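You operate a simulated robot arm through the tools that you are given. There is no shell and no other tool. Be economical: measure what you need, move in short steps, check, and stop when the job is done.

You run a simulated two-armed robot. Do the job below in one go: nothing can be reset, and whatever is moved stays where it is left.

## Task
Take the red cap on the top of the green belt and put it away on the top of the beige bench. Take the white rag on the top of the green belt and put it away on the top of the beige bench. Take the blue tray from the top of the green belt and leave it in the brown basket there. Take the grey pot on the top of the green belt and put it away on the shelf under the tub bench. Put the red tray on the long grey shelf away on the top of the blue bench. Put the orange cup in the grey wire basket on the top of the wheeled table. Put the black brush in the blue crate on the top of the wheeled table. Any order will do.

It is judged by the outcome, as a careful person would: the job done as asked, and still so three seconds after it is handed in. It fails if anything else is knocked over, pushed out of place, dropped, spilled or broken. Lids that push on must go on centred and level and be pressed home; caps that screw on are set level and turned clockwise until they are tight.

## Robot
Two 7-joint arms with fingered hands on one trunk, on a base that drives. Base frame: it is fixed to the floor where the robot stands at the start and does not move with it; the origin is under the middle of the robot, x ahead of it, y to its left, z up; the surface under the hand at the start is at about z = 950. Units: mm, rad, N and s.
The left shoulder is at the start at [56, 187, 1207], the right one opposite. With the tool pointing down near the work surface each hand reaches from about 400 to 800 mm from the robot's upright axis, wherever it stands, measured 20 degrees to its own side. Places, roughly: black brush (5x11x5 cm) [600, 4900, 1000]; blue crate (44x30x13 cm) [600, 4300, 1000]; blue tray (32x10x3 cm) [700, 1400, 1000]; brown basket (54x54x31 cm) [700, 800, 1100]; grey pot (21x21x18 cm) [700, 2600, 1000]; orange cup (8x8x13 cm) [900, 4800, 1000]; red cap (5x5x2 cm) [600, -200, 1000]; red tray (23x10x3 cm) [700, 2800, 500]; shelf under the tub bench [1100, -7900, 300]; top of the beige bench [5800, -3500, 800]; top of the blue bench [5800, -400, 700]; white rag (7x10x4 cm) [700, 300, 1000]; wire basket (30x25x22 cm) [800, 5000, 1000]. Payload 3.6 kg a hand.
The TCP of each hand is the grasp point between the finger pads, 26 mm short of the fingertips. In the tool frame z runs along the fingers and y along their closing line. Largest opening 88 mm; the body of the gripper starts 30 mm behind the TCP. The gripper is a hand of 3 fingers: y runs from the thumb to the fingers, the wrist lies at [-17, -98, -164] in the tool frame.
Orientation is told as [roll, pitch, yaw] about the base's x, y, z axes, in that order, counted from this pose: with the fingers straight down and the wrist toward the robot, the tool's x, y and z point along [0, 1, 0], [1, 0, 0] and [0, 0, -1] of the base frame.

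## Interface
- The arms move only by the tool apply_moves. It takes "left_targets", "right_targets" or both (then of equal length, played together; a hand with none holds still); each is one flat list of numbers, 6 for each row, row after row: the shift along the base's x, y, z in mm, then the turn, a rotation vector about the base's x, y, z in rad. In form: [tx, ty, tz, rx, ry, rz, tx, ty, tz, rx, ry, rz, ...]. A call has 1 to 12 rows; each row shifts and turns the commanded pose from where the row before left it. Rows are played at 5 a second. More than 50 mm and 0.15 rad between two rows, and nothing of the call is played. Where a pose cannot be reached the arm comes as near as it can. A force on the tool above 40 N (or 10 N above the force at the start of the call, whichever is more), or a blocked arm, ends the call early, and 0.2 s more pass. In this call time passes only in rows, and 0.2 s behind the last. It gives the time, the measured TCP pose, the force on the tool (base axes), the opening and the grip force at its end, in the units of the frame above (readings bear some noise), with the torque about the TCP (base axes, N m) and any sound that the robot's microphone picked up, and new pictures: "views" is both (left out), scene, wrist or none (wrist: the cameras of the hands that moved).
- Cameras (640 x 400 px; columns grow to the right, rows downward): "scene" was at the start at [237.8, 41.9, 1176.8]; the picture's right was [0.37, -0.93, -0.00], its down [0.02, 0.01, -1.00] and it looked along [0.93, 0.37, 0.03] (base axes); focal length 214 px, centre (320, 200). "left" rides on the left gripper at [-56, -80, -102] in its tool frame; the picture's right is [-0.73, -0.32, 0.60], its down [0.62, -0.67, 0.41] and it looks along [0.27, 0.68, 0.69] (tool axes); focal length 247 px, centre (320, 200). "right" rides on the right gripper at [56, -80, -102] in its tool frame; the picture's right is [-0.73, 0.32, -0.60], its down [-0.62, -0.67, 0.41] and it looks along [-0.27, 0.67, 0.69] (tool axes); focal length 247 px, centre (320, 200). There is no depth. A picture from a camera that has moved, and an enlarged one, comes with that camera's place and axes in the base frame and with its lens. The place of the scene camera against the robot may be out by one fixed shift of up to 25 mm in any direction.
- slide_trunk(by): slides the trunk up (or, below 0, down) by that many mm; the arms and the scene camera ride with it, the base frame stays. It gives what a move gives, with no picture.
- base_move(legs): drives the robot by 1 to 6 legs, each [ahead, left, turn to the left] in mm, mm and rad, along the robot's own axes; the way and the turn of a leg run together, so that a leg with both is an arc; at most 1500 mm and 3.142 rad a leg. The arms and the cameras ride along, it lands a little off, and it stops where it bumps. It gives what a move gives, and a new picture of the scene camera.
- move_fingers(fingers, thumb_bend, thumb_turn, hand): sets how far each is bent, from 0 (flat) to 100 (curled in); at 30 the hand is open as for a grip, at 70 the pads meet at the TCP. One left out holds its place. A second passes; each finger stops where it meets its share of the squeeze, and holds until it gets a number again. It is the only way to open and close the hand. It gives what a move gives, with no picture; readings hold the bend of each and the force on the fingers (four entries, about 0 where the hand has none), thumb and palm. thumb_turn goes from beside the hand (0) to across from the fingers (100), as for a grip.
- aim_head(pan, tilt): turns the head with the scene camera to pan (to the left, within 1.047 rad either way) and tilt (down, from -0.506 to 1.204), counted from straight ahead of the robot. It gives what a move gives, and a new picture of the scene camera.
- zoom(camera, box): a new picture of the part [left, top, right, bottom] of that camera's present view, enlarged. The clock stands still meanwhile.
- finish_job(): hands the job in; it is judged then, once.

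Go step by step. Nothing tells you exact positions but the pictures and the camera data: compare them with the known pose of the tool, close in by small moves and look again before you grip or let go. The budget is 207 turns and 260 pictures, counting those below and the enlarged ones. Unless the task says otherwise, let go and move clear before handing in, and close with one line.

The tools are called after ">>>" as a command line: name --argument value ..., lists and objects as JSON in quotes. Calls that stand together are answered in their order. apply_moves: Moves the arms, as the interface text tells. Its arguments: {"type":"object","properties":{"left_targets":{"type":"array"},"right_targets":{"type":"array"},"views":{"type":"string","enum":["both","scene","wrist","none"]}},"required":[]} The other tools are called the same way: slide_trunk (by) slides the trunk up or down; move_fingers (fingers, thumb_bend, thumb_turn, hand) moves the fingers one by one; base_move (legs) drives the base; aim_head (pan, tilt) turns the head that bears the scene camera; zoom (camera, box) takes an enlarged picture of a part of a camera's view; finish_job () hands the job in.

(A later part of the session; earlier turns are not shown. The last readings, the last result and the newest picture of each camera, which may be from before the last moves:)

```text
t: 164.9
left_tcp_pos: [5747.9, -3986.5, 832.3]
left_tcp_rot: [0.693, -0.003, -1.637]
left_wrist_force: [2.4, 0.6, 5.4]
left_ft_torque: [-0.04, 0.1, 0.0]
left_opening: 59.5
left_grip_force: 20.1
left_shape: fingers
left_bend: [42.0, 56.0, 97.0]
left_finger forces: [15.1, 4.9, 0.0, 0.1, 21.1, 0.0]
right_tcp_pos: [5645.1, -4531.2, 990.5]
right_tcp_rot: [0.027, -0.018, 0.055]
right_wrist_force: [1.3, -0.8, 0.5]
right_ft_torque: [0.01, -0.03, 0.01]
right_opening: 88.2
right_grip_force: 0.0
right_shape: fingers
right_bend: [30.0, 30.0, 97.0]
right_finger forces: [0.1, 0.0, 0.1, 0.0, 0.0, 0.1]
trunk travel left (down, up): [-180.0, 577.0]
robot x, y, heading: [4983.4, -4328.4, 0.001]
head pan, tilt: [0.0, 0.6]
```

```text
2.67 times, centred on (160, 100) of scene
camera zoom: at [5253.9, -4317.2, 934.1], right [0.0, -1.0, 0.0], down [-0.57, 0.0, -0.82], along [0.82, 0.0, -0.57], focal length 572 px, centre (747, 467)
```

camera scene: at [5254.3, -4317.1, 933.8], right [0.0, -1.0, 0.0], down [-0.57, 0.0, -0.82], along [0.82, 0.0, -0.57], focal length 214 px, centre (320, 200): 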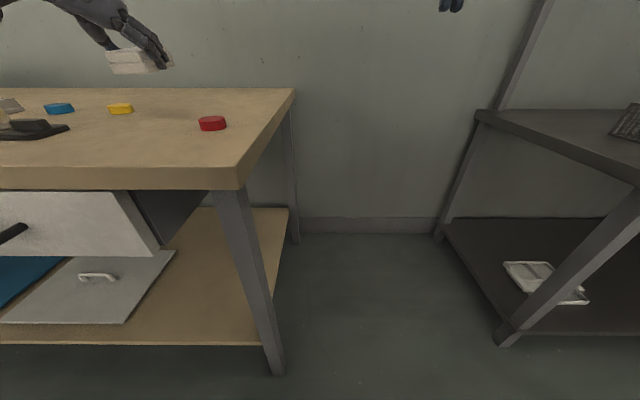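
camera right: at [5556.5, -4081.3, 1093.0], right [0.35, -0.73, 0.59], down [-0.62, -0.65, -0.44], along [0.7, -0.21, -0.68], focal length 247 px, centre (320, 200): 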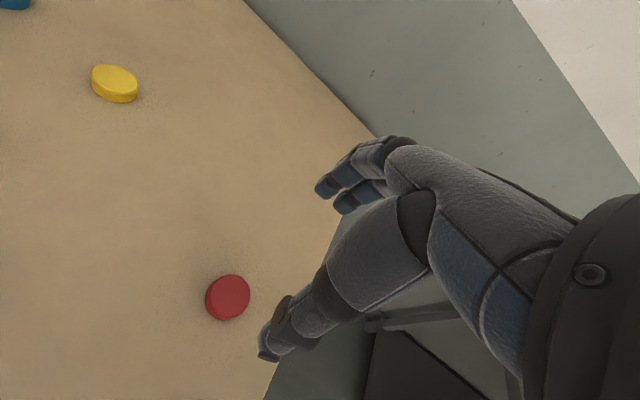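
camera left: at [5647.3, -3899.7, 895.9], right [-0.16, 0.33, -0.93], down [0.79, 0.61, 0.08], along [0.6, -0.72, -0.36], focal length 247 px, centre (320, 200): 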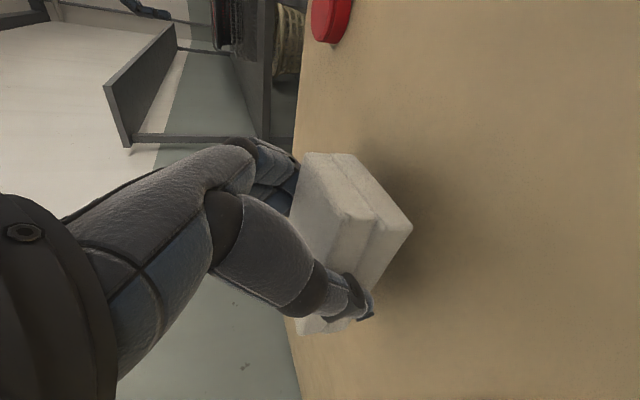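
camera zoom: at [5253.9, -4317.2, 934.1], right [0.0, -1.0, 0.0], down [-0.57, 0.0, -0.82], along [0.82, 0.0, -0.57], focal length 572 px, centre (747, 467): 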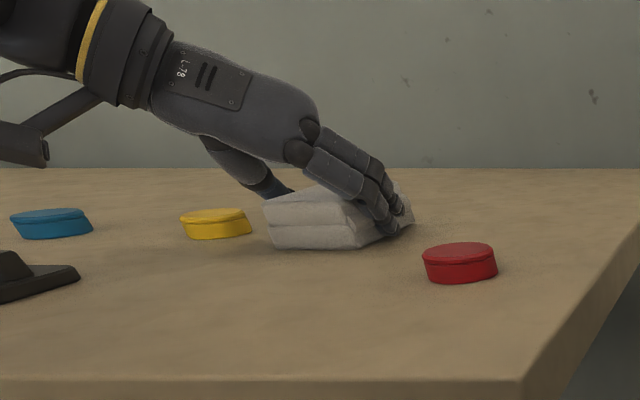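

The rag rests on the bench. Opening the hand carefully and lifting.

>>> move_fingers --hand "left" --fingers 30 --thumb_bend 38

>>> apply_moves --left_targets '[0, 0, 15, 0, 0, 0, 0, 0, 30, 0, 0, 0, 0, 0, 45, 0, 0, 0, 0, 0, 45, 0, 0, 0]' --views "scene"

```text
t: 165.9
left_tcp_pos: [5746.8, -3986.6, 830.0]
left_tcp_rot: [0.69, 0.0, -1.639]
left_wrist_force: [-0.4, -0.5, -0.1]
left_ft_torque: [0.0, 0.01, -0.04]
left_opening: 79.8
left_grip_force: 0.1
left_shape: fingers
left_bend: [30.0, 38.0, 98.0]
left_finger forces: [0.1, 0.0, 0.0, 0.0, 0.0, 0.1]
right_tcp_pos: [5645.8, -4529.7, 989.8]
right_tcp_rot: [0.026, -0.019, 0.057]
right_wrist_force: [0.9, 0.8, 0.5]
right_ft_torque: [-0.01, 0.01, 0.02]
right_opening: 88.1
right_grip_force: 0.1
right_shape: fingers
right_bend: [30.0, 30.0, 97.0]
right_finger forces: [0.0, 0.0, 0.0, 0.0, 0.0, 0.0]
trunk travel left (down, up): [-180.0, 577.0]
robot x, y, heading: [4981.3, -4327.0, 0.004]
head pan, tilt: [0.0, 0.6]
```

```text
t: 166.9
left_tcp_pos: [5746.3, -3985.8, 965.9]
left_tcp_rot: [0.692, -0.002, -1.638]
left_wrist_force: [0.1, -0.1, -0.6]
left_ft_torque: [0.02, 0.0, 0.0]
left_opening: 79.4
left_grip_force: 0.0
left_shape: fingers
left_bend: [30.0, 38.0, 98.0]
left_finger forces: [0.0, 0.0, 0.0, 0.1, 0.0, 0.0]
right_tcp_pos: [5644.9, -4530.3, 989.3]
right_tcp_rot: [0.026, -0.019, 0.054]
right_wrist_force: [-0.4, -0.3, 0.4]
right_ft_torque: [0.03, 0.02, 0.01]
right_opening: 88.1
right_grip_force: 0.1
right_shape: fingers
right_bend: [30.0, 30.0, 97.0]
right_finger forces: [0.0, 0.0, 0.0, 0.0, 0.1, 0.1]
trunk travel left (down, up): [-180.0, 577.0]
robot x, y, heading: [4982.2, -4329.9, 0.008]
head pan, tilt: [0.0, 0.6]
camera scene: at [5253.8, -4317.3, 934.1], right [0.0, -1.0, 0.0], down [-0.56, 0.0, -0.83], along [0.83, 0.0, -0.56], focal length 214 px, centre (320, 200)
```

scene: 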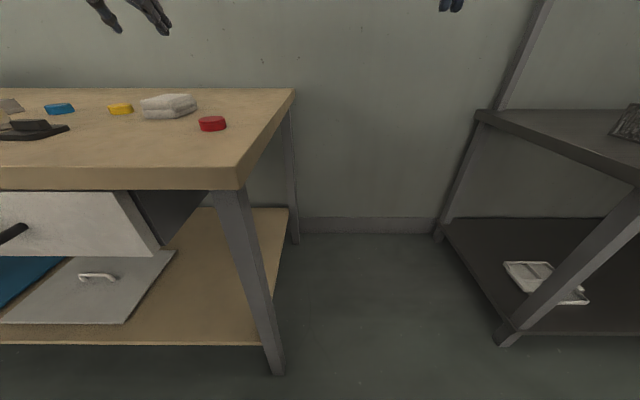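

Both items are on the beige bench. I'll back off a bit, raise the trunk, and turn the left hand back to its neutral pose.

>>> base_move --legs '[[-250, 0, 0]]'

>>> slide_trunk --by 170

>>> apply_moves --left_targets '[-30, 0, 0, 0, 0.14, 0, -30, 0, 0, 0, 0.14, 0, -30, 0, 0, 0, 0.14, 0, -30, 0, 0, 0, 0.14, 0, -20, 0, 0, 0, 0.13, 0, -10, 0, 0, 0, 0, 0.14, -10, 0, 0, 0, 0, 0.14, -10, 0, 0, 0, 0, 0.14, -10, 0, 0, 0, 0, 0.14, 0, 0, 0, 0, 0, 0.14, 0, 0, 0, 0, 0, 0.14]' --right_targets '[-15, 0, 0, 0, 0, 0, -15, 0, 0, 0, 0, 0, -15, 0, 0, 0, 0, 0, -15, 0, 0, 0, 0, 0, -15, 0, 0, 0, 0, 0, 0, 0, 0, 0, 0, 0, 0, 0, 0, 0, 0, 0, 0, 0, 0, 0, 0, 0, 0, 0, 0, 0, 0, 0, 0, 0, 0, 0, 0, 0, 0, 0, 0, 0, 0, 0]' --views "none"

>>> apply_moves --left_targets '[0, 0, 0, 0, 0, 0.14, 0, 0, 0, 0, 0, 0.14, 0, 0, 0, 0, 0, 0.14, 0, 0, 0, 0, 0, 0.14, 0, 0, 0, 0, 0, 0.14, 0, 0, 0, 0, 0, 0.1]' --views "none"

>>> aim_head --pan 1.0 --tilt 0.2

```text
t: 168.7
left_tcp_pos: [5488.3, -3985.8, 967.1]
left_tcp_rot: [0.691, -0.001, -1.639]
left_wrist_force: [-0.3, -0.2, 0.4]
left_ft_torque: [0.02, -0.01, 0.02]
left_opening: 79.6
left_grip_force: 0.0
left_shape: fingers
left_bend: [30.0, 38.0, 98.0]
left_finger forces: [0.0, 0.0, 0.0, 0.0, 0.0, 0.0]
right_tcp_pos: [5385.6, -4531.6, 990.6]
right_tcp_rot: [0.026, -0.018, 0.056]
right_wrist_force: [0.2, -0.1, 1.4]
right_ft_torque: [0.0, -0.03, 0.01]
right_opening: 88.2
right_grip_force: 0.1
right_shape: fingers
right_bend: [30.0, 30.0, 97.0]
right_finger forces: [0.1, 0.0, 0.0, 0.0, 0.1, 0.1]
trunk travel left (down, up): [-180.0, 577.0]
robot x, y, heading: [4722.9, -4327.0, 0.006]
head pan, tilt: [0.0, 0.6]
camera scene: at [4994.9, -4318.3, 934.2], right [0.0, -1.0, 0.0], down [-0.56, 0.0, -0.83], along [0.83, 0.0, -0.56], focal length 214 px, centre (320, 200)
```

scene: 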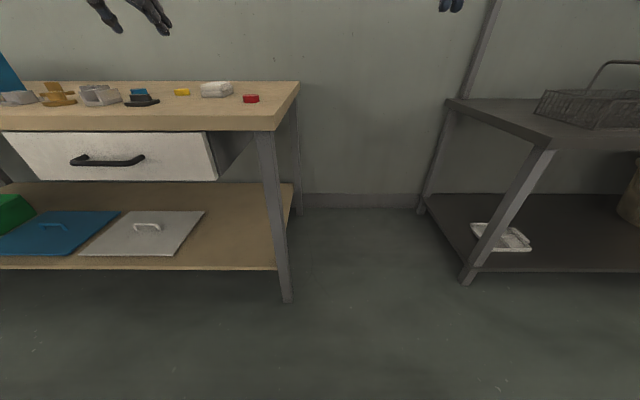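

```text
t: 170.7
left_tcp_pos: [5433.7, -3986.6, 1238.7]
left_tcp_rot: [0.845, 0.009, -1.639]
left_wrist_force: [-0.1, -0.4, -0.4]
left_ft_torque: [-0.01, 0.01, -0.03]
left_opening: 79.7
left_grip_force: 0.0
left_shape: fingers
left_bend: [30.0, 38.0, 98.0]
left_finger forces: [0.0, 0.0, 0.1, 0.0, 0.0, 0.0]
right_tcp_pos: [5387.3, -4531.1, 1159.4]
right_tcp_rot: [0.028, -0.017, 0.055]
right_wrist_force: [0.0, 1.0, -0.7]
right_ft_torque: [0.01, -0.02, 0.01]
right_opening: 88.2
right_grip_force: 0.1
right_shape: fingers
right_bend: [30.0, 30.0, 97.0]
right_finger forces: [0.0, 0.0, 0.0, 0.1, 0.0, 0.0]
trunk travel left (down, up): [-350.0, 407.0]
robot x, y, heading: [4722.4, -4327.7, 0.002]
head pan, tilt: [0.0, 0.6]
```

```text
t: 173.1
left_tcp_pos: [5253.0, -3987.8, 1239.3]
left_tcp_rot: [0.156, -0.037, -0.786]
left_wrist_force: [-0.4, -0.4, 0.1]
left_ft_torque: [-0.01, 0.0, -0.01]
left_opening: 79.6
left_grip_force: 0.0
left_shape: fingers
left_bend: [30.0, 38.0, 98.0]
left_finger forces: [0.0, 0.1, 0.1, 0.0, 0.0, 0.0]
right_tcp_pos: [5309.7, -4532.4, 1161.4]
right_tcp_rot: [0.027, -0.018, 0.056]
right_wrist_force: [0.2, 0.8, -0.1]
right_ft_torque: [0.02, 0.01, 0.03]
right_opening: 88.0
right_grip_force: 0.1
right_shape: fingers
right_bend: [30.0, 30.0, 97.0]
right_finger forces: [0.0, 0.0, 0.0, 0.1, 0.0, 0.1]
trunk travel left (down, up): [-350.0, 407.0]
robot x, y, heading: [4722.8, -4327.8, 0.003]
head pan, tilt: [0.0, 0.6]
```

```text
t: 174.5
left_tcp_pos: [5253.3, -3987.6, 1239.3]
left_tcp_rot: [0.156, -0.035, 0.014]
left_wrist_force: [-0.6, 0.2, 0.1]
left_ft_torque: [-0.04, 0.0, -0.04]
left_opening: 79.7
left_grip_force: 0.0
left_shape: fingers
left_bend: [30.0, 38.0, 98.0]
left_finger forces: [0.0, 0.1, 0.0, 0.0, 0.1, 0.0]
right_tcp_pos: [5311.9, -4532.9, 1160.8]
right_tcp_rot: [0.027, -0.017, 0.056]
right_wrist_force: [0.0, 0.2, 0.5]
right_ft_torque: [0.0, 0.0, 0.01]
right_opening: 88.2
right_grip_force: 0.0
right_shape: fingers
right_bend: [30.0, 30.0, 97.0]
right_finger forces: [0.1, 0.0, 0.0, 0.0, 0.1, 0.0]
trunk travel left (down, up): [-350.0, 407.0]
robot x, y, heading: [4719.5, -4330.4, 0.002]
head pan, tilt: [0.0, 0.6]
```

```text
t: 175.7
left_tcp_pos: [5252.0, -3988.0, 1239.4]
left_tcp_rot: [0.158, -0.034, 0.009]
left_wrist_force: [0.1, 0.8, -0.3]
left_ft_torque: [0.02, 0.0, 0.03]
left_opening: 79.6
left_grip_force: 0.2
left_shape: fingers
left_bend: [30.0, 38.0, 98.0]
left_finger forces: [0.1, 0.0, 0.1, 0.1, 0.0, 0.0]
right_tcp_pos: [5310.2, -4531.8, 1161.8]
right_tcp_rot: [0.028, -0.017, 0.056]
right_wrist_force: [0.3, 0.0, -0.7]
right_ft_torque: [-0.02, -0.03, -0.01]
right_opening: 88.1
right_grip_force: 0.1
right_shape: fingers
right_bend: [30.0, 30.0, 97.0]
right_finger forces: [0.0, 0.1, 0.1, 0.1, 0.0, 0.0]
trunk travel left (down, up): [-350.0, 407.0]
robot x, y, heading: [4722.4, -4328.6, 0.003]
head pan, tilt: [1.0, 0.201]
camera scene: at [4927.2, -4240.2, 1156.1], right [0.84, -0.54, 0.0], down [-0.11, -0.17, -0.98], along [0.53, 0.83, -0.2], focal length 214 px, centre (320, 200)
```

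scene: 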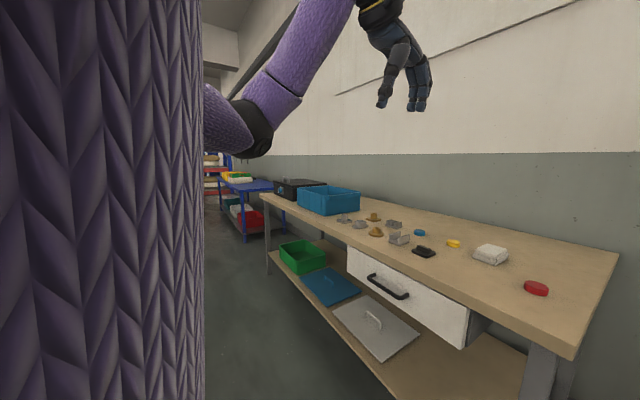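

The aisle runs north along the benches. I'll turn to face +y and look along it.

>>> base_move --legs '[[100, 0, 1.57]]'

>>> aim_head --pan 0.3 --tilt 0.15

```text
t: 179.9
left_tcp_pos: [4448.8, -3732.8, 1239.1]
left_tcp_rot: [0.156, -0.035, 1.572]
left_wrist_force: [-0.5, 0.3, -0.4]
left_ft_torque: [-0.02, 0.02, 0.0]
left_opening: 79.7
left_grip_force: 0.1
left_shape: fingers
left_bend: [30.0, 38.0, 98.0]
left_finger forces: [0.0, 0.0, 0.0, 0.1, 0.0, 0.0]
right_tcp_pos: [4994.3, -3680.8, 1160.7]
right_tcp_rot: [0.026, -0.018, 1.616]
right_wrist_force: [-0.7, 0.1, -0.4]
right_ft_torque: [-0.01, 0.01, -0.01]
right_opening: 88.1
right_grip_force: 0.0
right_shape: fingers
right_bend: [30.0, 30.0, 97.0]
right_finger forces: [0.1, 0.0, 0.1, 0.0, 0.0, 0.0]
trunk travel left (down, up): [-350.0, 407.0]
robot x, y, heading: [4785.2, -4263.2, 1.564]
head pan, tilt: [1.0, 0.201]
camera scene: at [4711.5, -4056.1, 1156.1], right [0.54, 0.84, 0.0], down [0.17, -0.11, -0.98], along [-0.82, 0.53, -0.2], focal length 214 px, centre (320, 200)
```

scene: 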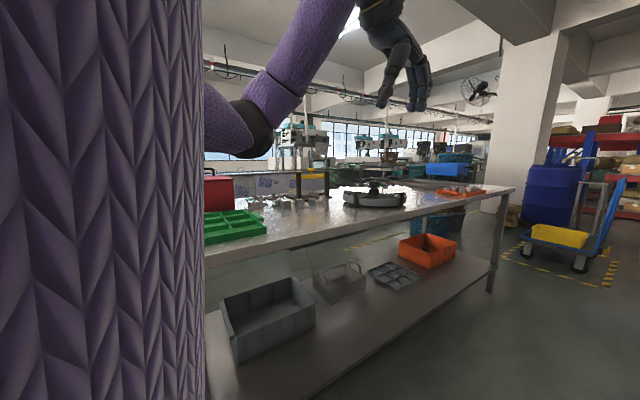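

```text
t: 181.0
left_tcp_pos: [4449.2, -3733.3, 1239.6]
left_tcp_rot: [0.157, -0.035, 1.572]
left_wrist_force: [-0.2, 0.3, 0.4]
left_ft_torque: [0.0, -0.01, 0.04]
left_opening: 79.5
left_grip_force: 0.0
left_shape: fingers
left_bend: [30.0, 38.0, 98.0]
left_finger forces: [0.0, 0.0, 0.0, 0.0, 0.0, 0.0]
right_tcp_pos: [4993.8, -3679.7, 1160.6]
right_tcp_rot: [0.026, -0.017, 1.617]
right_wrist_force: [0.1, -0.3, -0.4]
right_ft_torque: [0.02, 0.0, -0.01]
right_opening: 88.2
right_grip_force: 0.0
right_shape: fingers
right_bend: [30.0, 30.0, 97.0]
right_finger forces: [0.0, 0.0, 0.0, 0.0, 0.0, 0.1]
trunk travel left (down, up): [-350.0, 407.0]
robot x, y, heading: [4789.1, -4266.6, 1.562]
head pan, tilt: [0.3, 0.15]
camera scene: at [4762.7, -4018.2, 1160.8], right [0.96, 0.29, 0.0], down [0.04, -0.14, -0.99], along [-0.29, 0.95, -0.15], focal length 214 px, centre (320, 200)
```

scene: 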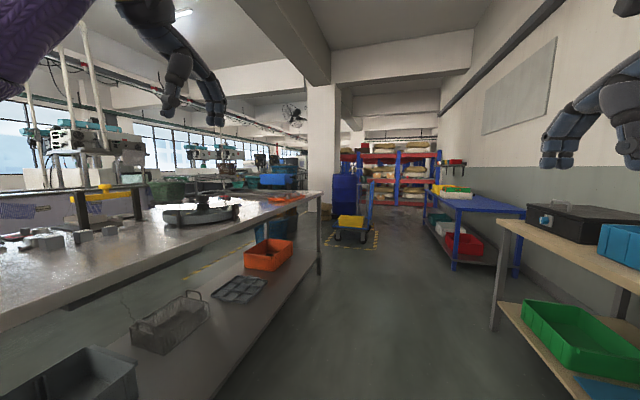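

The aisle is clear up to the table's end near y≈-1800, with a trolley and barrel beyond at (4240, -700). I'll drive up, turn west between them, and look.

>>> base_move --legs '[[1450, 0, 0], [1420, 0, 0], [0, 0, 1.57]]'

>>> aim_head --pan -0.2 --tilt 0.2

```text
t: 198.8
left_tcp_pos: [4210.2, -1733.9, 1239.7]
left_tcp_rot: [0.156, -0.035, -3.093]
left_wrist_force: [0.1, 0.0, -0.1]
left_ft_torque: [-0.01, 0.04, 0.03]
left_opening: 79.8
left_grip_force: 0.0
left_shape: fingers
left_bend: [30.0, 38.0, 98.0]
left_finger forces: [0.0, 0.0, 0.1, 0.0, 0.1, 0.1]
right_tcp_pos: [4131.5, -1191.1, 1160.8]
right_tcp_rot: [0.027, -0.018, -3.047]
right_wrist_force: [-0.5, 0.0, -0.8]
right_ft_torque: [-0.02, 0.02, 0.02]
right_opening: 88.2
right_grip_force: 0.1
right_shape: fingers
right_bend: [30.0, 30.0, 97.0]
right_finger forces: [0.0, 0.1, 0.1, 0.0, 0.1, 0.0]
trunk travel left (down, up): [-350.0, 407.0]
robot x, y, heading: [4725.6, -1372.5, -3.095]
head pan, tilt: [0.3, 0.15]
camera scene: at [4494.4, -1402.4, 1160.8], right [-0.34, 0.94, 0.0], down [0.14, 0.05, -0.99], along [-0.93, -0.33, -0.15], focal length 214 px, centre (320, 200)
```

scene: 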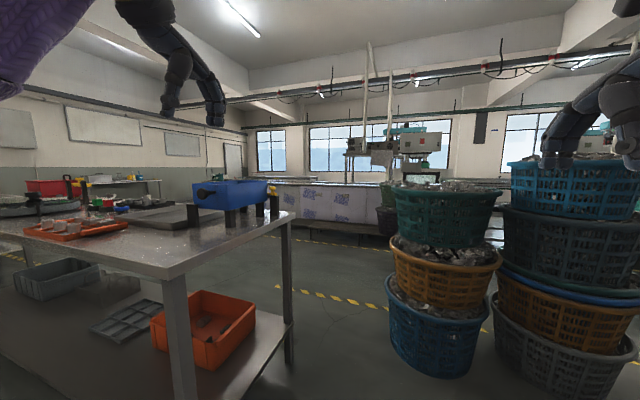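

```text
t: 199.8
left_tcp_pos: [4210.8, -1735.0, 1238.9]
left_tcp_rot: [0.157, -0.035, -3.091]
left_wrist_force: [0.0, 0.6, -0.1]
left_ft_torque: [0.01, 0.02, 0.01]
left_opening: 79.8
left_grip_force: 0.1
left_shape: fingers
left_bend: [30.0, 38.0, 98.0]
left_finger forces: [0.0, 0.1, 0.1, 0.1, 0.0, 0.0]
right_tcp_pos: [4131.3, -1192.6, 1160.6]
right_tcp_rot: [0.025, -0.017, -3.05]
right_wrist_force: [0.7, 0.0, -0.4]
right_ft_torque: [0.01, 0.0, 0.01]
right_opening: 88.1
right_grip_force: 0.0
right_shape: fingers
right_bend: [30.0, 30.0, 97.0]
right_finger forces: [0.1, 0.0, 0.0, 0.1, 0.0, 0.0]
trunk travel left (down, up): [-350.0, 407.0]
robot x, y, heading: [4727.5, -1375.8, -3.096]
head pan, tilt: [-0.201, 0.201]
camera scene: at [4489.6, -1356.6, 1156.1], right [0.16, 0.99, 0.0], down [0.2, -0.03, -0.98], along [-0.97, 0.15, -0.2], focal length 214 px, centre (320, 200)
```

scene: 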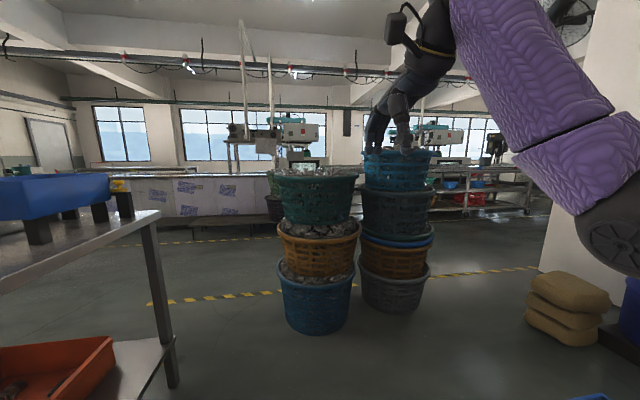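

Basket stacks block the way west here. I'll go back the proven way through the gap at y≈-4540, strafing while facing -x.

>>> base_move --legs '[[-200, 0, -0.045], [0, 1450, 0], [0, 1450, 0], [0, 255, 0]]'

>>> apply_moves --left_targets '[0, 0, 0, 0.07, 0, 0, 0, 0, 0, 0.08, 0, 0]' --views "none"

```text
t: 216.3
left_tcp_pos: [4423.7, -4842.4, 1238.2]
left_tcp_rot: [0.154, -0.037, -3.12]
left_wrist_force: [-0.7, -0.6, 0.7]
left_ft_torque: [0.03, -0.02, -0.05]
left_opening: 79.6
left_grip_force: 0.1
left_shape: fingers
left_bend: [30.0, 38.0, 98.0]
left_finger forces: [0.1, 0.0, 0.0, 0.0, 0.0, 0.1]
right_tcp_pos: [4361.0, -4298.4, 1161.3]
right_tcp_rot: [0.024, -0.017, -3.074]
right_wrist_force: [-0.6, 0.2, 0.9]
right_ft_torque: [0.01, -0.01, 0.0]
right_opening: 88.0
right_grip_force: 0.2
right_shape: fingers
right_bend: [30.0, 30.0, 97.0]
right_finger forces: [0.0, 0.0, 0.0, 0.1, 0.0, 0.1]
trunk travel left (down, up): [-350.0, 407.0]
robot x, y, heading: [4949.1, -4493.9, -3.128]
head pan, tilt: [-0.201, 0.201]
camera scene: at [4713.3, -4471.9, 1156.1], right [0.18, 0.98, 0.0], down [0.2, -0.04, -0.98], along [-0.96, 0.18, -0.2], focal length 214 px, centre (320, 200)
```

scene: 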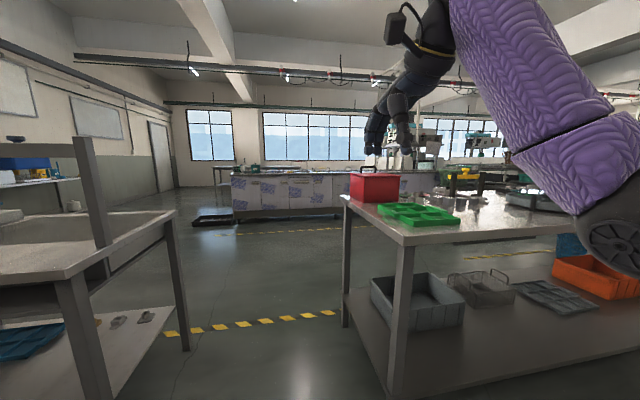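

```text
t: 216.9
left_tcp_pos: [4424.7, -4842.0, 1238.1]
left_tcp_rot: [0.006, -0.032, -3.111]
left_wrist_force: [-0.1, -0.2, 0.6]
left_ft_torque: [-0.02, -0.02, 0.0]
left_opening: 79.5
left_grip_force: 0.1
left_shape: fingers
left_bend: [30.0, 38.0, 98.0]
left_finger forces: [0.0, 0.0, 0.0, 0.0, 0.1, 0.0]
right_tcp_pos: [4361.2, -4296.5, 1160.6]
right_tcp_rot: [0.027, -0.017, -3.075]
right_wrist_force: [-0.3, 0.6, -0.8]
right_ft_torque: [0.03, -0.02, 0.01]
right_opening: 87.7
right_grip_force: 0.0
right_shape: fingers
right_bend: [30.0, 30.0, 97.0]
right_finger forces: [0.0, 0.1, 0.1, 0.0, 0.2, 0.0]
trunk travel left (down, up): [-350.0, 407.0]
robot x, y, heading: [4954.5, -4496.5, -3.127]
head pan, tilt: [-0.201, 0.201]
```

Objects on both tables stand near the gap, so I'll raise the trunk to let the elbows pass well above, then drive through.

>>> slide_trunk --by 260

>>> base_move --legs '[[0, 35, -0.013], [1300, 0, 0], [1250, 0, 0]]'

>>> aim_head --pan -0.8 --tilt 0.3

```text
t: 219.6
left_tcp_pos: [4422.9, -4840.7, 1499.6]
left_tcp_rot: [0.006, -0.032, -3.113]
left_wrist_force: [-0.6, 0.5, 0.3]
left_ft_torque: [-0.01, -0.03, -0.01]
left_opening: 79.5
left_grip_force: 0.1
left_shape: fingers
left_bend: [30.0, 38.0, 98.0]
left_finger forces: [0.0, 0.0, 0.1, 0.0, 0.0, 0.0]
right_tcp_pos: [4359.7, -4297.2, 1420.8]
right_tcp_rot: [0.027, -0.018, -3.075]
right_wrist_force: [-0.1, 0.3, -0.4]
right_ft_torque: [0.0, -0.01, 0.01]
right_opening: 88.4
right_grip_force: 0.0
right_shape: fingers
right_bend: [30.0, 30.0, 97.0]
right_finger forces: [0.1, 0.1, 0.0, 0.0, 0.1, 0.0]
trunk travel left (down, up): [-610.0, 147.0]
robot x, y, heading: [4952.2, -4492.2, -3.127]
head pan, tilt: [-0.201, 0.201]
```

```text
t: 232.4
left_tcp_pos: [1890.6, -4875.1, 1499.5]
left_tcp_rot: [0.008, -0.032, -3.129]
left_wrist_force: [-0.2, -1.0, 0.5]
left_ft_torque: [0.02, -0.04, 0.0]
left_opening: 79.6
left_grip_force: 0.1
left_shape: fingers
left_bend: [30.0, 38.0, 98.0]
left_finger forces: [0.0, 0.0, 0.1, 0.1, 0.0, 0.0]
right_tcp_pos: [1834.0, -4330.3, 1421.9]
right_tcp_rot: [0.026, -0.017, -3.091]
right_wrist_force: [0.9, -0.2, 0.2]
right_ft_torque: [-0.01, -0.02, -0.05]
right_opening: 87.9
right_grip_force: 0.1
right_shape: fingers
right_bend: [30.0, 30.0, 97.0]
right_finger forces: [0.0, 0.0, 0.0, 0.1, 0.0, 0.0]
trunk travel left (down, up): [-610.0, 147.0]
robot x, y, heading: [2416.9, -4534.8, 3.141]
head pan, tilt: [-0.201, 0.201]
camera scene: at [2202.9, -4508.8, 1427.0], right [0.2, 0.98, 0.0], down [0.2, -0.04, -0.98], along [-0.96, 0.2, -0.2], focal length 214 px, centre (320, 200)
```

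scene: 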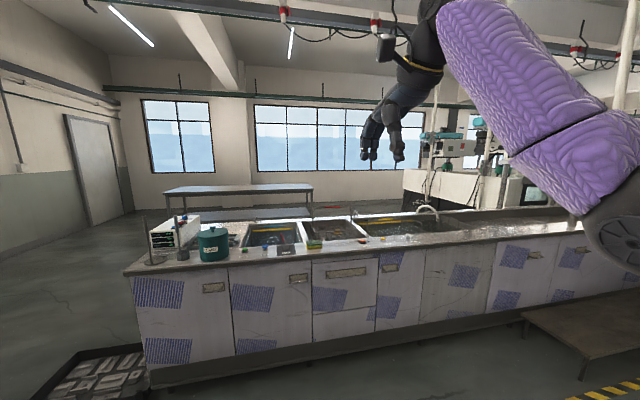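

```text
t: 233.4
left_tcp_pos: [1889.3, -4873.2, 1499.4]
left_tcp_rot: [0.007, -0.031, -3.131]
left_wrist_force: [-0.7, 0.3, -1.3]
left_ft_torque: [0.01, 0.04, -0.02]
left_opening: 79.7
left_grip_force: 0.0
left_shape: fingers
left_bend: [30.0, 38.0, 98.0]
left_finger forces: [0.0, 0.1, 0.0, 0.1, 0.0, 0.0]
right_tcp_pos: [1834.7, -4329.0, 1421.2]
right_tcp_rot: [0.026, -0.016, -3.091]
right_wrist_force: [0.3, -0.4, 0.4]
right_ft_torque: [-0.01, -0.02, 0.01]
right_opening: 87.9
right_grip_force: 0.0
right_shape: fingers
right_bend: [30.0, 30.0, 97.0]
right_finger forces: [0.0, 0.0, 0.0, 0.0, 0.1, 0.0]
trunk travel left (down, up): [-610.0, 147.0]
robot x, y, heading: [2422.5, -4536.2, 3.14]
head pan, tilt: [-0.799, 0.3]
camera scene: at [2229.2, -4460.5, 1417.7], right [0.72, 0.7, 0.0], down [0.21, -0.21, -0.96], along [-0.67, 0.68, -0.3], focal length 214 px, centre (320, 200)
```

scene: 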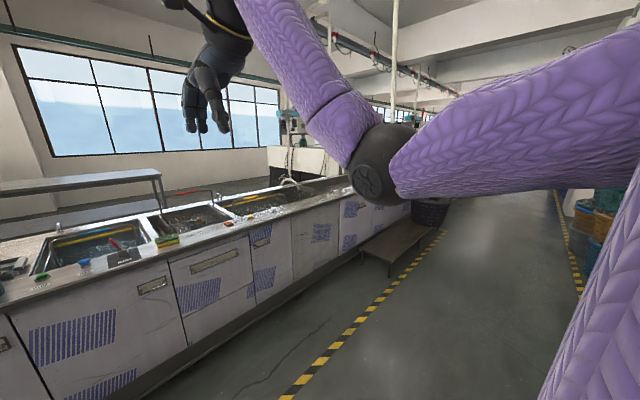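

The lane north between the sink cabinets and the basket stacks is clear at x≈2150. I'll strafe along it, facing the belt.

>>> base_move --legs '[[270, 0, 0], [0, -1450, 0], [0, -1450, 0], [0, -1450, 0]]'

>>> aim_head --pan -0.5 --tilt 0.3

```text
t: 255.6
left_tcp_pos: [1589.5, -540.6, 1499.2]
left_tcp_rot: [0.006, -0.033, -3.135]
left_wrist_force: [0.0, 0.6, -0.6]
left_ft_torque: [0.01, 0.02, 0.02]
left_opening: 79.8
left_grip_force: 0.1
left_shape: fingers
left_bend: [30.0, 38.0, 98.0]
left_finger forces: [0.0, 0.1, 0.0, 0.0, 0.0, 0.0]
right_tcp_pos: [1538.1, 5.1, 1421.2]
right_tcp_rot: [0.027, -0.018, -3.096]
right_wrist_force: [-0.2, 0.0, 0.0]
right_ft_torque: [-0.02, 0.0, 0.02]
right_opening: 88.1
right_grip_force: 0.2
right_shape: fingers
right_bend: [30.0, 30.0, 97.0]
right_finger forces: [0.1, 0.0, 0.0, 0.0, 0.0, 0.0]
trunk travel left (down, up): [-610.0, 147.0]
robot x, y, heading: [2123.2, -206.1, 3.138]
head pan, tilt: [-0.799, 0.3]
camera scene: at [1931.9, -128.8, 1417.7], right [0.72, 0.69, 0.0], down [0.21, -0.21, -0.96], along [-0.66, 0.69, -0.3], focal length 214 px, centre (320, 200)
```

scene: 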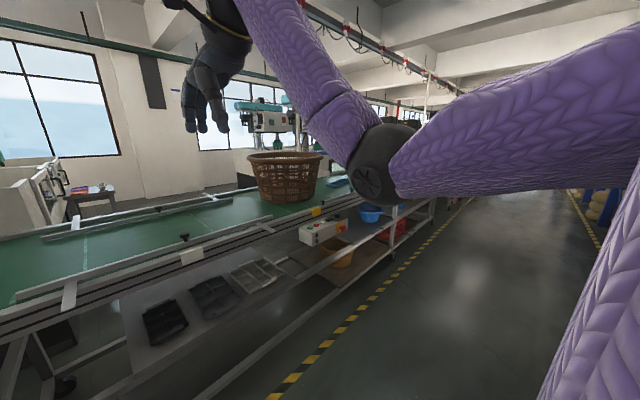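

```text
t: 256.4
left_tcp_pos: [1591.1, -539.9, 1498.9]
left_tcp_rot: [0.007, -0.033, -3.136]
left_wrist_force: [0.3, 0.4, -1.2]
left_ft_torque: [0.0, 0.0, 0.02]
left_opening: 79.8
left_grip_force: 0.1
left_shape: fingers
left_bend: [30.0, 38.0, 98.0]
left_finger forces: [0.1, 0.1, 0.0, 0.1, 0.1, 0.0]
right_tcp_pos: [1539.1, 3.9, 1421.2]
right_tcp_rot: [0.027, -0.018, -3.096]
right_wrist_force: [0.5, -0.1, -0.5]
right_ft_torque: [-0.02, -0.01, 0.02]
right_opening: 88.1
right_grip_force: 0.1
right_shape: fingers
right_bend: [30.0, 30.0, 97.0]
right_finger forces: [0.0, 0.1, 0.0, 0.0, 0.0, 0.1]
trunk travel left (down, up): [-610.0, 147.0]
robot x, y, heading: [2125.4, -208.2, 3.133]
head pan, tilt: [-0.499, 0.3]
camera scene: at [1915.0, -151.0, 1417.7], right [0.48, 0.87, 0.0], down [0.26, -0.14, -0.96], along [-0.84, 0.46, -0.3], focal length 214 px, centre (320, 200)
```

scene: 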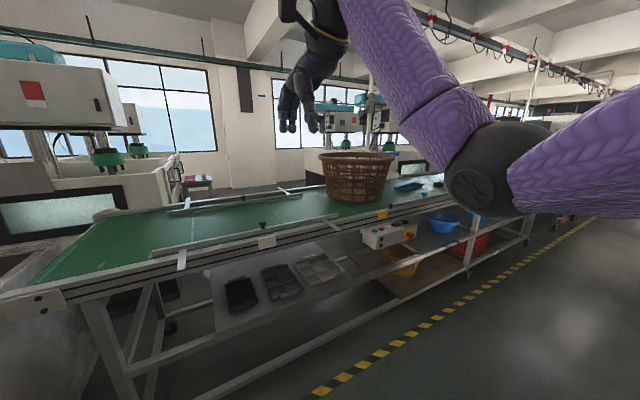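

The belt is accessible from this side, and I see the blue tray beyond the basket. Driving up to y≈1400, lowering the trunk again and looking.

>>> base_move --legs '[[0, -1450, 0], [400, -150, 0]]'

>>> slide_trunk --by -160

>>> aim_head --pan 0.0 --tilt 0.5

```text
t: 265.6
left_tcp_pos: [1200.3, 1017.9, 1500.1]
left_tcp_rot: [0.006, -0.031, -3.137]
left_wrist_force: [-0.1, 0.4, -0.6]
left_ft_torque: [0.01, 0.0, 0.0]
left_opening: 80.1
left_grip_force: 0.0
left_shape: fingers
left_bend: [30.0, 38.0, 98.0]
left_finger forces: [0.0, 0.1, 0.1, 0.0, 0.0, 0.0]
right_tcp_pos: [1147.6, 1563.0, 1420.6]
right_tcp_rot: [0.027, -0.019, -3.097]
right_wrist_force: [-0.1, -0.7, -0.2]
right_ft_torque: [0.02, -0.01, 0.03]
right_opening: 88.2
right_grip_force: 0.1
right_shape: fingers
right_bend: [30.0, 30.0, 97.0]
right_finger forces: [0.1, 0.0, 0.0, 0.0, 0.1, 0.0]
trunk travel left (down, up): [-610.0, 147.0]
robot x, y, heading: [1732.0, 1351.7, 3.131]
head pan, tilt: [-0.499, 0.3]
camera scene: at [1525.2, 1408.2, 1417.7], right [0.48, 0.88, 0.0], down [0.26, -0.14, -0.96], along [-0.84, 0.46, -0.3], focal length 214 px, centre (320, 200)
```

scene: 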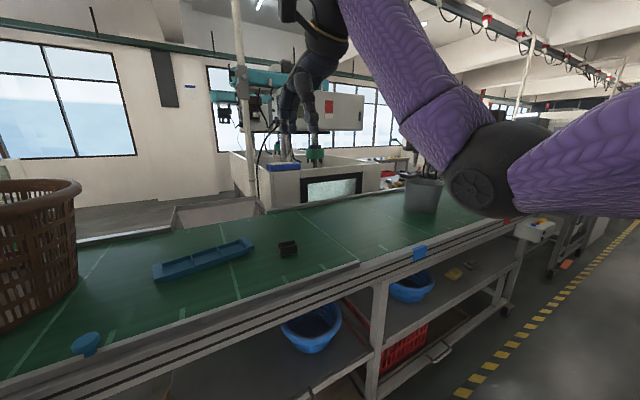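

```text
t: 267.5
left_tcp_pos: [1200.9, 1017.6, 1339.7]
left_tcp_rot: [0.007, -0.034, -3.137]
left_wrist_force: [-0.6, -0.1, 0.5]
left_ft_torque: [-0.03, 0.0, -0.02]
left_opening: 79.9
left_grip_force: 0.0
left_shape: fingers
left_bend: [30.0, 38.0, 98.0]
left_finger forces: [0.0, 0.1, 0.1, 0.0, 0.1, 0.1]
right_tcp_pos: [1148.8, 1563.7, 1262.2]
right_tcp_rot: [0.028, -0.018, -3.098]
right_wrist_force: [-1.2, 0.5, 0.4]
right_ft_torque: [0.03, 0.01, 0.02]
right_opening: 88.1
right_grip_force: 0.1
right_shape: fingers
right_bend: [30.0, 30.0, 97.0]
right_finger forces: [0.0, 0.0, 0.0, 0.1, 0.0, 0.1]
trunk travel left (down, up): [-450.0, 307.0]
robot x, y, heading: [1734.3, 1354.2, 3.137]
head pan, tilt: [-0.499, 0.3]
```

```text
t: 268.4
left_tcp_pos: [1200.1, 1018.7, 1338.8]
left_tcp_rot: [0.007, -0.031, -3.137]
left_wrist_force: [-0.8, -0.1, -0.7]
left_ft_torque: [-0.02, -0.03, -0.01]
left_opening: 79.7
left_grip_force: 0.1
left_shape: fingers
left_bend: [30.0, 38.0, 98.0]
left_finger forces: [0.0, 0.0, 0.0, 0.1, 0.1, 0.1]
right_tcp_pos: [1148.3, 1563.8, 1260.6]
right_tcp_rot: [0.026, -0.018, -3.096]
right_wrist_force: [-0.2, -0.6, 0.5]
right_ft_torque: [-0.01, 0.0, -0.02]
right_opening: 88.3
right_grip_force: 0.2
right_shape: fingers
right_bend: [30.0, 30.0, 97.0]
right_finger forces: [0.0, 0.0, 0.0, 0.0, 0.0, 0.0]
trunk travel left (down, up): [-450.0, 307.0]
robot x, y, heading: [1735.4, 1352.3, 3.135]
head pan, tilt: [0.0, 0.499]
camera scene: at [1508.6, 1363.6, 1234.7], right [0.01, 1.0, 0.0], down [0.48, 0.0, -0.88], along [-0.88, 0.01, -0.48], focal length 214 px, centre (320, 200)
```

scene: 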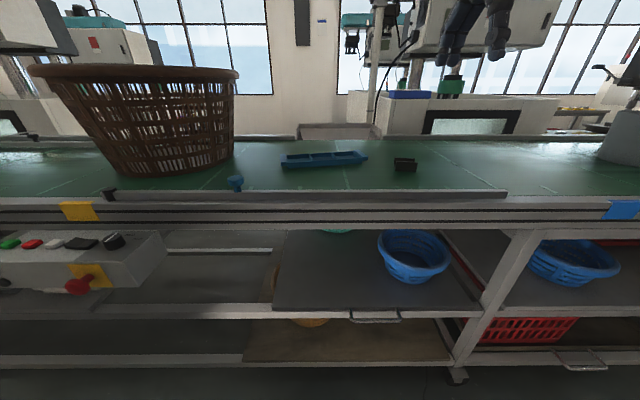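

The blue tray lies at about (678, 1390) with its long side roughly along y. Zooming to see how it can be gripped.

>>> zoom --camera "scene" --box '[264, 130, 384, 205]'

```text
5.33 times, centred on (324, 168) of scene
camera zoom: at [1508.6, 1363.6, 1234.7], right [0.01, 1.0, 0.0], down [0.48, 0.0, -0.88], along [-0.88, 0.01, -0.48], focal length 1144 px, centre (299, 373)
```

zoom: 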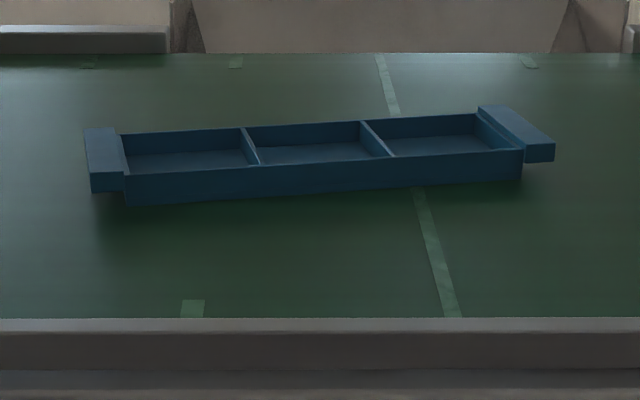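

The tray has thin walls and end lugs; I'll pinch the middle of its near long wall with the left hand. Moving the base into place first.

>>> base_move --legs '[[285, -303, 0]]'

>>> slide_trunk --by -100

>>> move_fingers --hand "left" --fingers 30 --thumb_bend 30

```text
t: 271.0
left_tcp_pos: [911.7, 1322.4, 1338.3]
left_tcp_rot: [0.006, -0.031, -3.136]
left_wrist_force: [-0.6, -0.3, -0.3]
left_ft_torque: [-0.03, 0.0, 0.01]
left_opening: 79.6
left_grip_force: 0.1
left_shape: fingers
left_bend: [30.0, 38.0, 98.0]
left_finger forces: [0.0, 0.1, 0.0, 0.0, 0.1, 0.1]
right_tcp_pos: [859.3, 1868.5, 1260.2]
right_tcp_rot: [0.027, -0.017, -3.096]
right_wrist_force: [0.1, 0.6, 0.0]
right_ft_torque: [0.02, -0.03, -0.02]
right_opening: 88.3
right_grip_force: 0.0
right_shape: fingers
right_bend: [30.0, 30.0, 97.0]
right_finger forces: [0.1, 0.0, 0.0, 0.1, 0.0, 0.1]
trunk travel left (down, up): [-450.0, 307.0]
robot x, y, heading: [1444.6, 1657.2, 3.133]
head pan, tilt: [0.0, 0.499]
camera scene: at [1219.5, 1667.5, 1234.6], right [0.01, 1.0, 0.0], down [0.48, 0.0, -0.88], along [-0.88, 0.01, -0.48], focal length 214 px, centre (320, 200)
```

scene: 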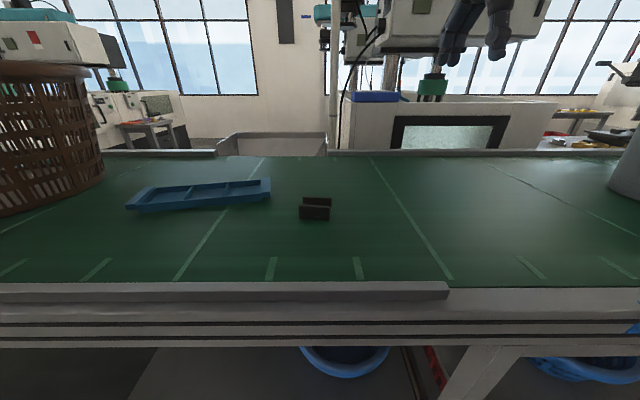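

```text
t: 272.3
left_tcp_pos: [912.4, 1322.2, 1240.1]
left_tcp_rot: [0.007, -0.033, -3.135]
left_wrist_force: [0.4, -0.8, -0.2]
left_ft_torque: [0.01, 0.0, -0.01]
left_opening: 79.7
left_grip_force: 0.0
left_shape: fingers
left_bend: [30.0, 38.0, 98.0]
left_finger forces: [0.0, 0.1, 0.1, 0.0, 0.1, 0.0]
right_tcp_pos: [860.5, 1866.1, 1161.4]
right_tcp_rot: [0.025, -0.019, -3.097]
right_wrist_force: [0.3, -0.2, 0.5]
right_ft_torque: [-0.01, 0.04, 0.01]
right_opening: 88.1
right_grip_force: 0.1
right_shape: fingers
right_bend: [30.0, 30.0, 97.0]
right_finger forces: [0.0, 0.0, 0.0, 0.0, 0.0, 0.1]
trunk travel left (down, up): [-350.0, 407.0]
robot x, y, heading: [1443.0, 1656.4, 3.132]
head pan, tilt: [0.0, 0.499]
```

```text
t: 273.3
left_tcp_pos: [912.0, 1321.8, 1238.2]
left_tcp_rot: [0.008, -0.032, -3.136]
left_wrist_force: [-0.4, 0.1, -0.1]
left_ft_torque: [0.0, -0.02, 0.02]
left_opening: 88.2
left_grip_force: 0.0
left_shape: fingers
left_bend: [30.0, 30.0, 98.0]
left_finger forces: [0.0, 0.1, 0.1, 0.0, 0.0, 0.1]
right_tcp_pos: [859.7, 1866.6, 1159.5]
right_tcp_rot: [0.025, -0.018, -3.098]
right_wrist_force: [1.0, -0.5, 0.4]
right_ft_torque: [-0.04, 0.0, -0.01]
right_opening: 88.3
right_grip_force: 0.0
right_shape: fingers
right_bend: [30.0, 30.0, 97.0]
right_finger forces: [0.0, 0.0, 0.1, 0.0, 0.1, 0.1]
trunk travel left (down, up): [-350.0, 407.0]
robot x, y, heading: [1442.3, 1655.9, 3.135]
head pan, tilt: [0.0, 0.499]
```

>>> apply_moves --left_targets '[-31, 13, -23, 0, 0.005, 0.028, -31, 13, -23, 0, 0.005, 0.028, -31, 13, -23, 0, 0.005, 0.028, -31, 13, -23, 0, 0.005, 0.028, -31, 13, -23, 0, 0.005, 0.028, -30, 12, -23, 0, 0.005, 0.028]' --views "both"

```text
t: 274.7
left_tcp_pos: [726.8, 1400.0, 1100.2]
left_tcp_rot: [0.005, -0.062, -2.969]
left_wrist_force: [-0.1, 1.0, -0.2]
left_ft_torque: [0.0, 0.0, 0.05]
left_opening: 88.2
left_grip_force: 0.0
left_shape: fingers
left_bend: [30.0, 30.0, 98.0]
left_finger forces: [0.0, 0.0, 0.0, 0.0, 0.1, 0.0]
right_tcp_pos: [859.3, 1868.1, 1159.7]
right_tcp_rot: [0.026, -0.016, -3.098]
right_wrist_force: [0.0, 0.3, 0.4]
right_ft_torque: [-0.01, -0.01, -0.02]
right_opening: 88.0
right_grip_force: 0.0
right_shape: fingers
right_bend: [30.0, 30.0, 97.0]
right_finger forces: [0.0, 0.0, 0.1, 0.1, 0.1, 0.1]
trunk travel left (down, up): [-350.0, 407.0]
robot x, y, heading: [1443.8, 1658.3, 3.14]
head pan, tilt: [0.0, 0.499]
camera scene: at [1208.6, 1667.5, 1128.3], right [0.01, 1.0, 0.0], down [0.48, 0.0, -0.88], along [-0.88, 0.01, -0.48], focal length 214 px, centre (320, 200)
camera left: at [802.1, 1470.8, 1195.2], right [0.15, 0.77, -0.62], down [0.74, -0.51, -0.45], along [-0.66, -0.39, -0.64], focal length 247 px, centre (320, 200)
```

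scene: 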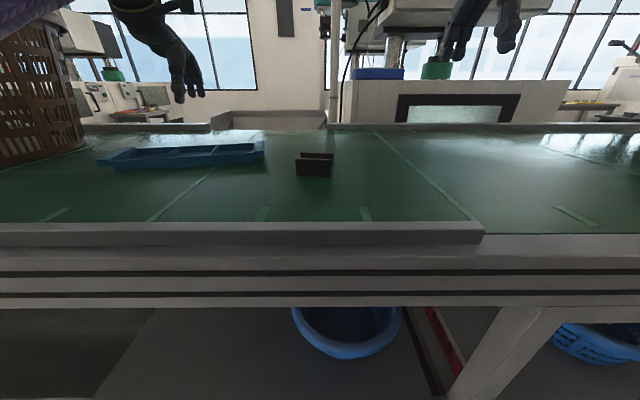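
left: 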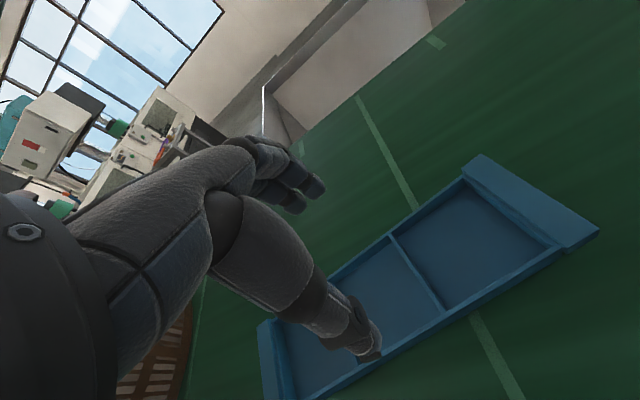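

From the wrist view the tray's near wall middle is at about (764, 1391). Moving over it and down closer.

>>> apply_moves --left_targets '[12, -3, -10, 0, -0.02, 0, 13, -3, -20, 0, -0.02, 0, 12, -3, -30, 0, -0.02, 0, 0, 0, -20, 0, 0, 0]' --views "wrist"

>>> zoom --camera "scene" --box '[80, 60, 280, 200]'

```text
t: 275.7
left_tcp_pos: [762.7, 1388.3, 1019.6]
left_tcp_rot: [0.016, -0.001, -2.97]
left_wrist_force: [-0.1, -0.1, -0.1]
left_ft_torque: [-0.01, -0.03, -0.03]
left_opening: 88.3
left_grip_force: 0.1
left_shape: fingers
left_bend: [30.0, 30.0, 98.0]
left_finger forces: [0.1, 0.0, 0.0, 0.1, 0.0, 0.0]
right_tcp_pos: [859.5, 1866.7, 1160.2]
right_tcp_rot: [0.026, -0.016, -3.098]
right_wrist_force: [-0.4, 0.6, -0.1]
right_ft_torque: [0.0, 0.02, 0.01]
right_opening: 88.0
right_grip_force: 0.1
right_shape: fingers
right_bend: [30.0, 30.0, 97.0]
right_finger forces: [0.1, 0.0, 0.0, 0.1, 0.1, 0.0]
trunk travel left (down, up): [-350.0, 407.0]
robot x, y, heading: [1446.2, 1656.0, 3.136]
head pan, tilt: [0.0, 0.499]
camera left: at [832.9, 1460.6, 1120.2], right [0.19, 0.77, -0.61], down [0.76, -0.51, -0.4], along [-0.62, -0.39, -0.68], focal length 247 px, centre (320, 200)
```

left: 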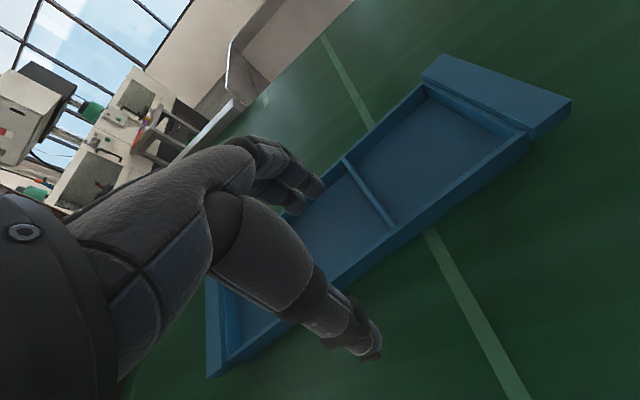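

```text
2.86 times, centred on (180, 130) of scene
camera zoom: at [1208.9, 1667.1, 1128.4], right [0.01, 1.0, 0.0], down [0.48, 0.0, -0.88], along [-0.88, 0.01, -0.48], focal length 613 px, centre (720, 400)
```

zoom: 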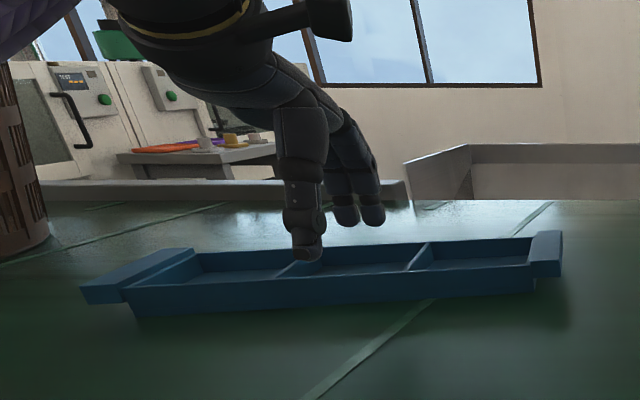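

The thumb is outside and the fingers inside the near wall. Lowering and closing on it.

>>> apply_moves --left_targets '[1, 0, -14, 0, 0, 0, 1, 0, -12, 0, 0, 0]' --views "wrist"

>>> move_fingers --hand "left" --fingers 75 --thumb_bend 75

>>> zoom --camera "left" --box '[0, 0, 640, 400]'

```text
t: 276.3
left_tcp_pos: [765.9, 1389.7, 994.9]
left_tcp_rot: [0.014, -0.003, -2.969]
left_wrist_force: [0.1, 0.5, 0.6]
left_ft_torque: [0.01, 0.0, -0.04]
left_opening: 88.1
left_grip_force: 0.0
left_shape: fingers
left_bend: [30.0, 30.0, 98.0]
left_finger forces: [0.0, 0.1, 0.0, 0.0, 0.1, 0.0]
right_tcp_pos: [860.3, 1866.9, 1160.8]
right_tcp_rot: [0.025, -0.018, -3.098]
right_wrist_force: [-0.7, -0.4, -0.3]
right_ft_torque: [0.01, -0.01, 0.03]
right_opening: 88.2
right_grip_force: 0.0
right_shape: fingers
right_bend: [30.0, 30.0, 97.0]
right_finger forces: [0.0, 0.0, 0.0, 0.0, 0.1, 0.0]
trunk travel left (down, up): [-350.0, 407.0]
robot x, y, heading: [1443.0, 1658.9, 3.135]
head pan, tilt: [0.0, 0.499]
camera left: at [835.0, 1460.8, 1095.3], right [0.19, 0.77, -0.61], down [0.76, -0.51, -0.4], along [-0.62, -0.39, -0.68], focal length 247 px, centre (320, 200)
```

left: 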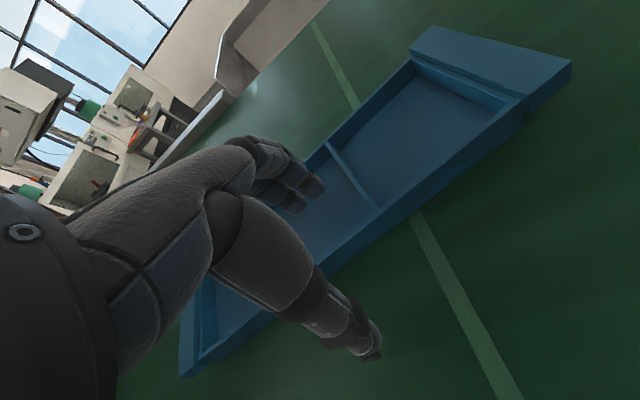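

```text
t: 277.3
left_tcp_pos: [764.9, 1390.4, 996.7]
left_tcp_rot: [0.012, -0.004, -2.968]
left_wrist_force: [-1.3, 0.8, -0.1]
left_ft_torque: [0.0, 0.04, -0.01]
left_opening: 0.1
left_grip_force: 0.1
left_shape: fingers
left_bend: [73.0, 72.0, 98.0]
left_finger forces: [0.0, 0.0, 0.0, 0.0, 0.0, 0.2]
right_tcp_pos: [860.1, 1866.8, 1161.0]
right_tcp_rot: [0.027, -0.017, -3.097]
right_wrist_force: [-0.5, 0.0, -0.6]
right_ft_torque: [0.03, -0.02, 0.05]
right_opening: 87.7
right_grip_force: 0.1
right_shape: fingers
right_bend: [30.0, 30.0, 97.0]
right_finger forces: [0.0, 0.1, 0.1, 0.0, 0.1, 0.0]
trunk travel left (down, up): [-350.0, 407.0]
robot x, y, heading: [1448.0, 1659.1, 3.139]
head pan, tilt: [0.0, 0.499]
```

```text
1.00 times, centred on (320, 200) of left (not enlarged: the box is as wide or as high as the picture)
camera zoom: at [834.9, 1461.0, 1095.6], right [0.19, 0.77, -0.61], down [0.76, -0.51, -0.4], along [-0.62, -0.39, -0.68], focal length 247 px, centre (320, 200)
```

zoom: 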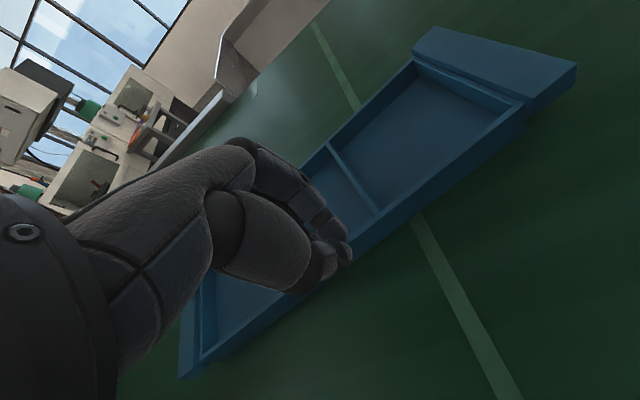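

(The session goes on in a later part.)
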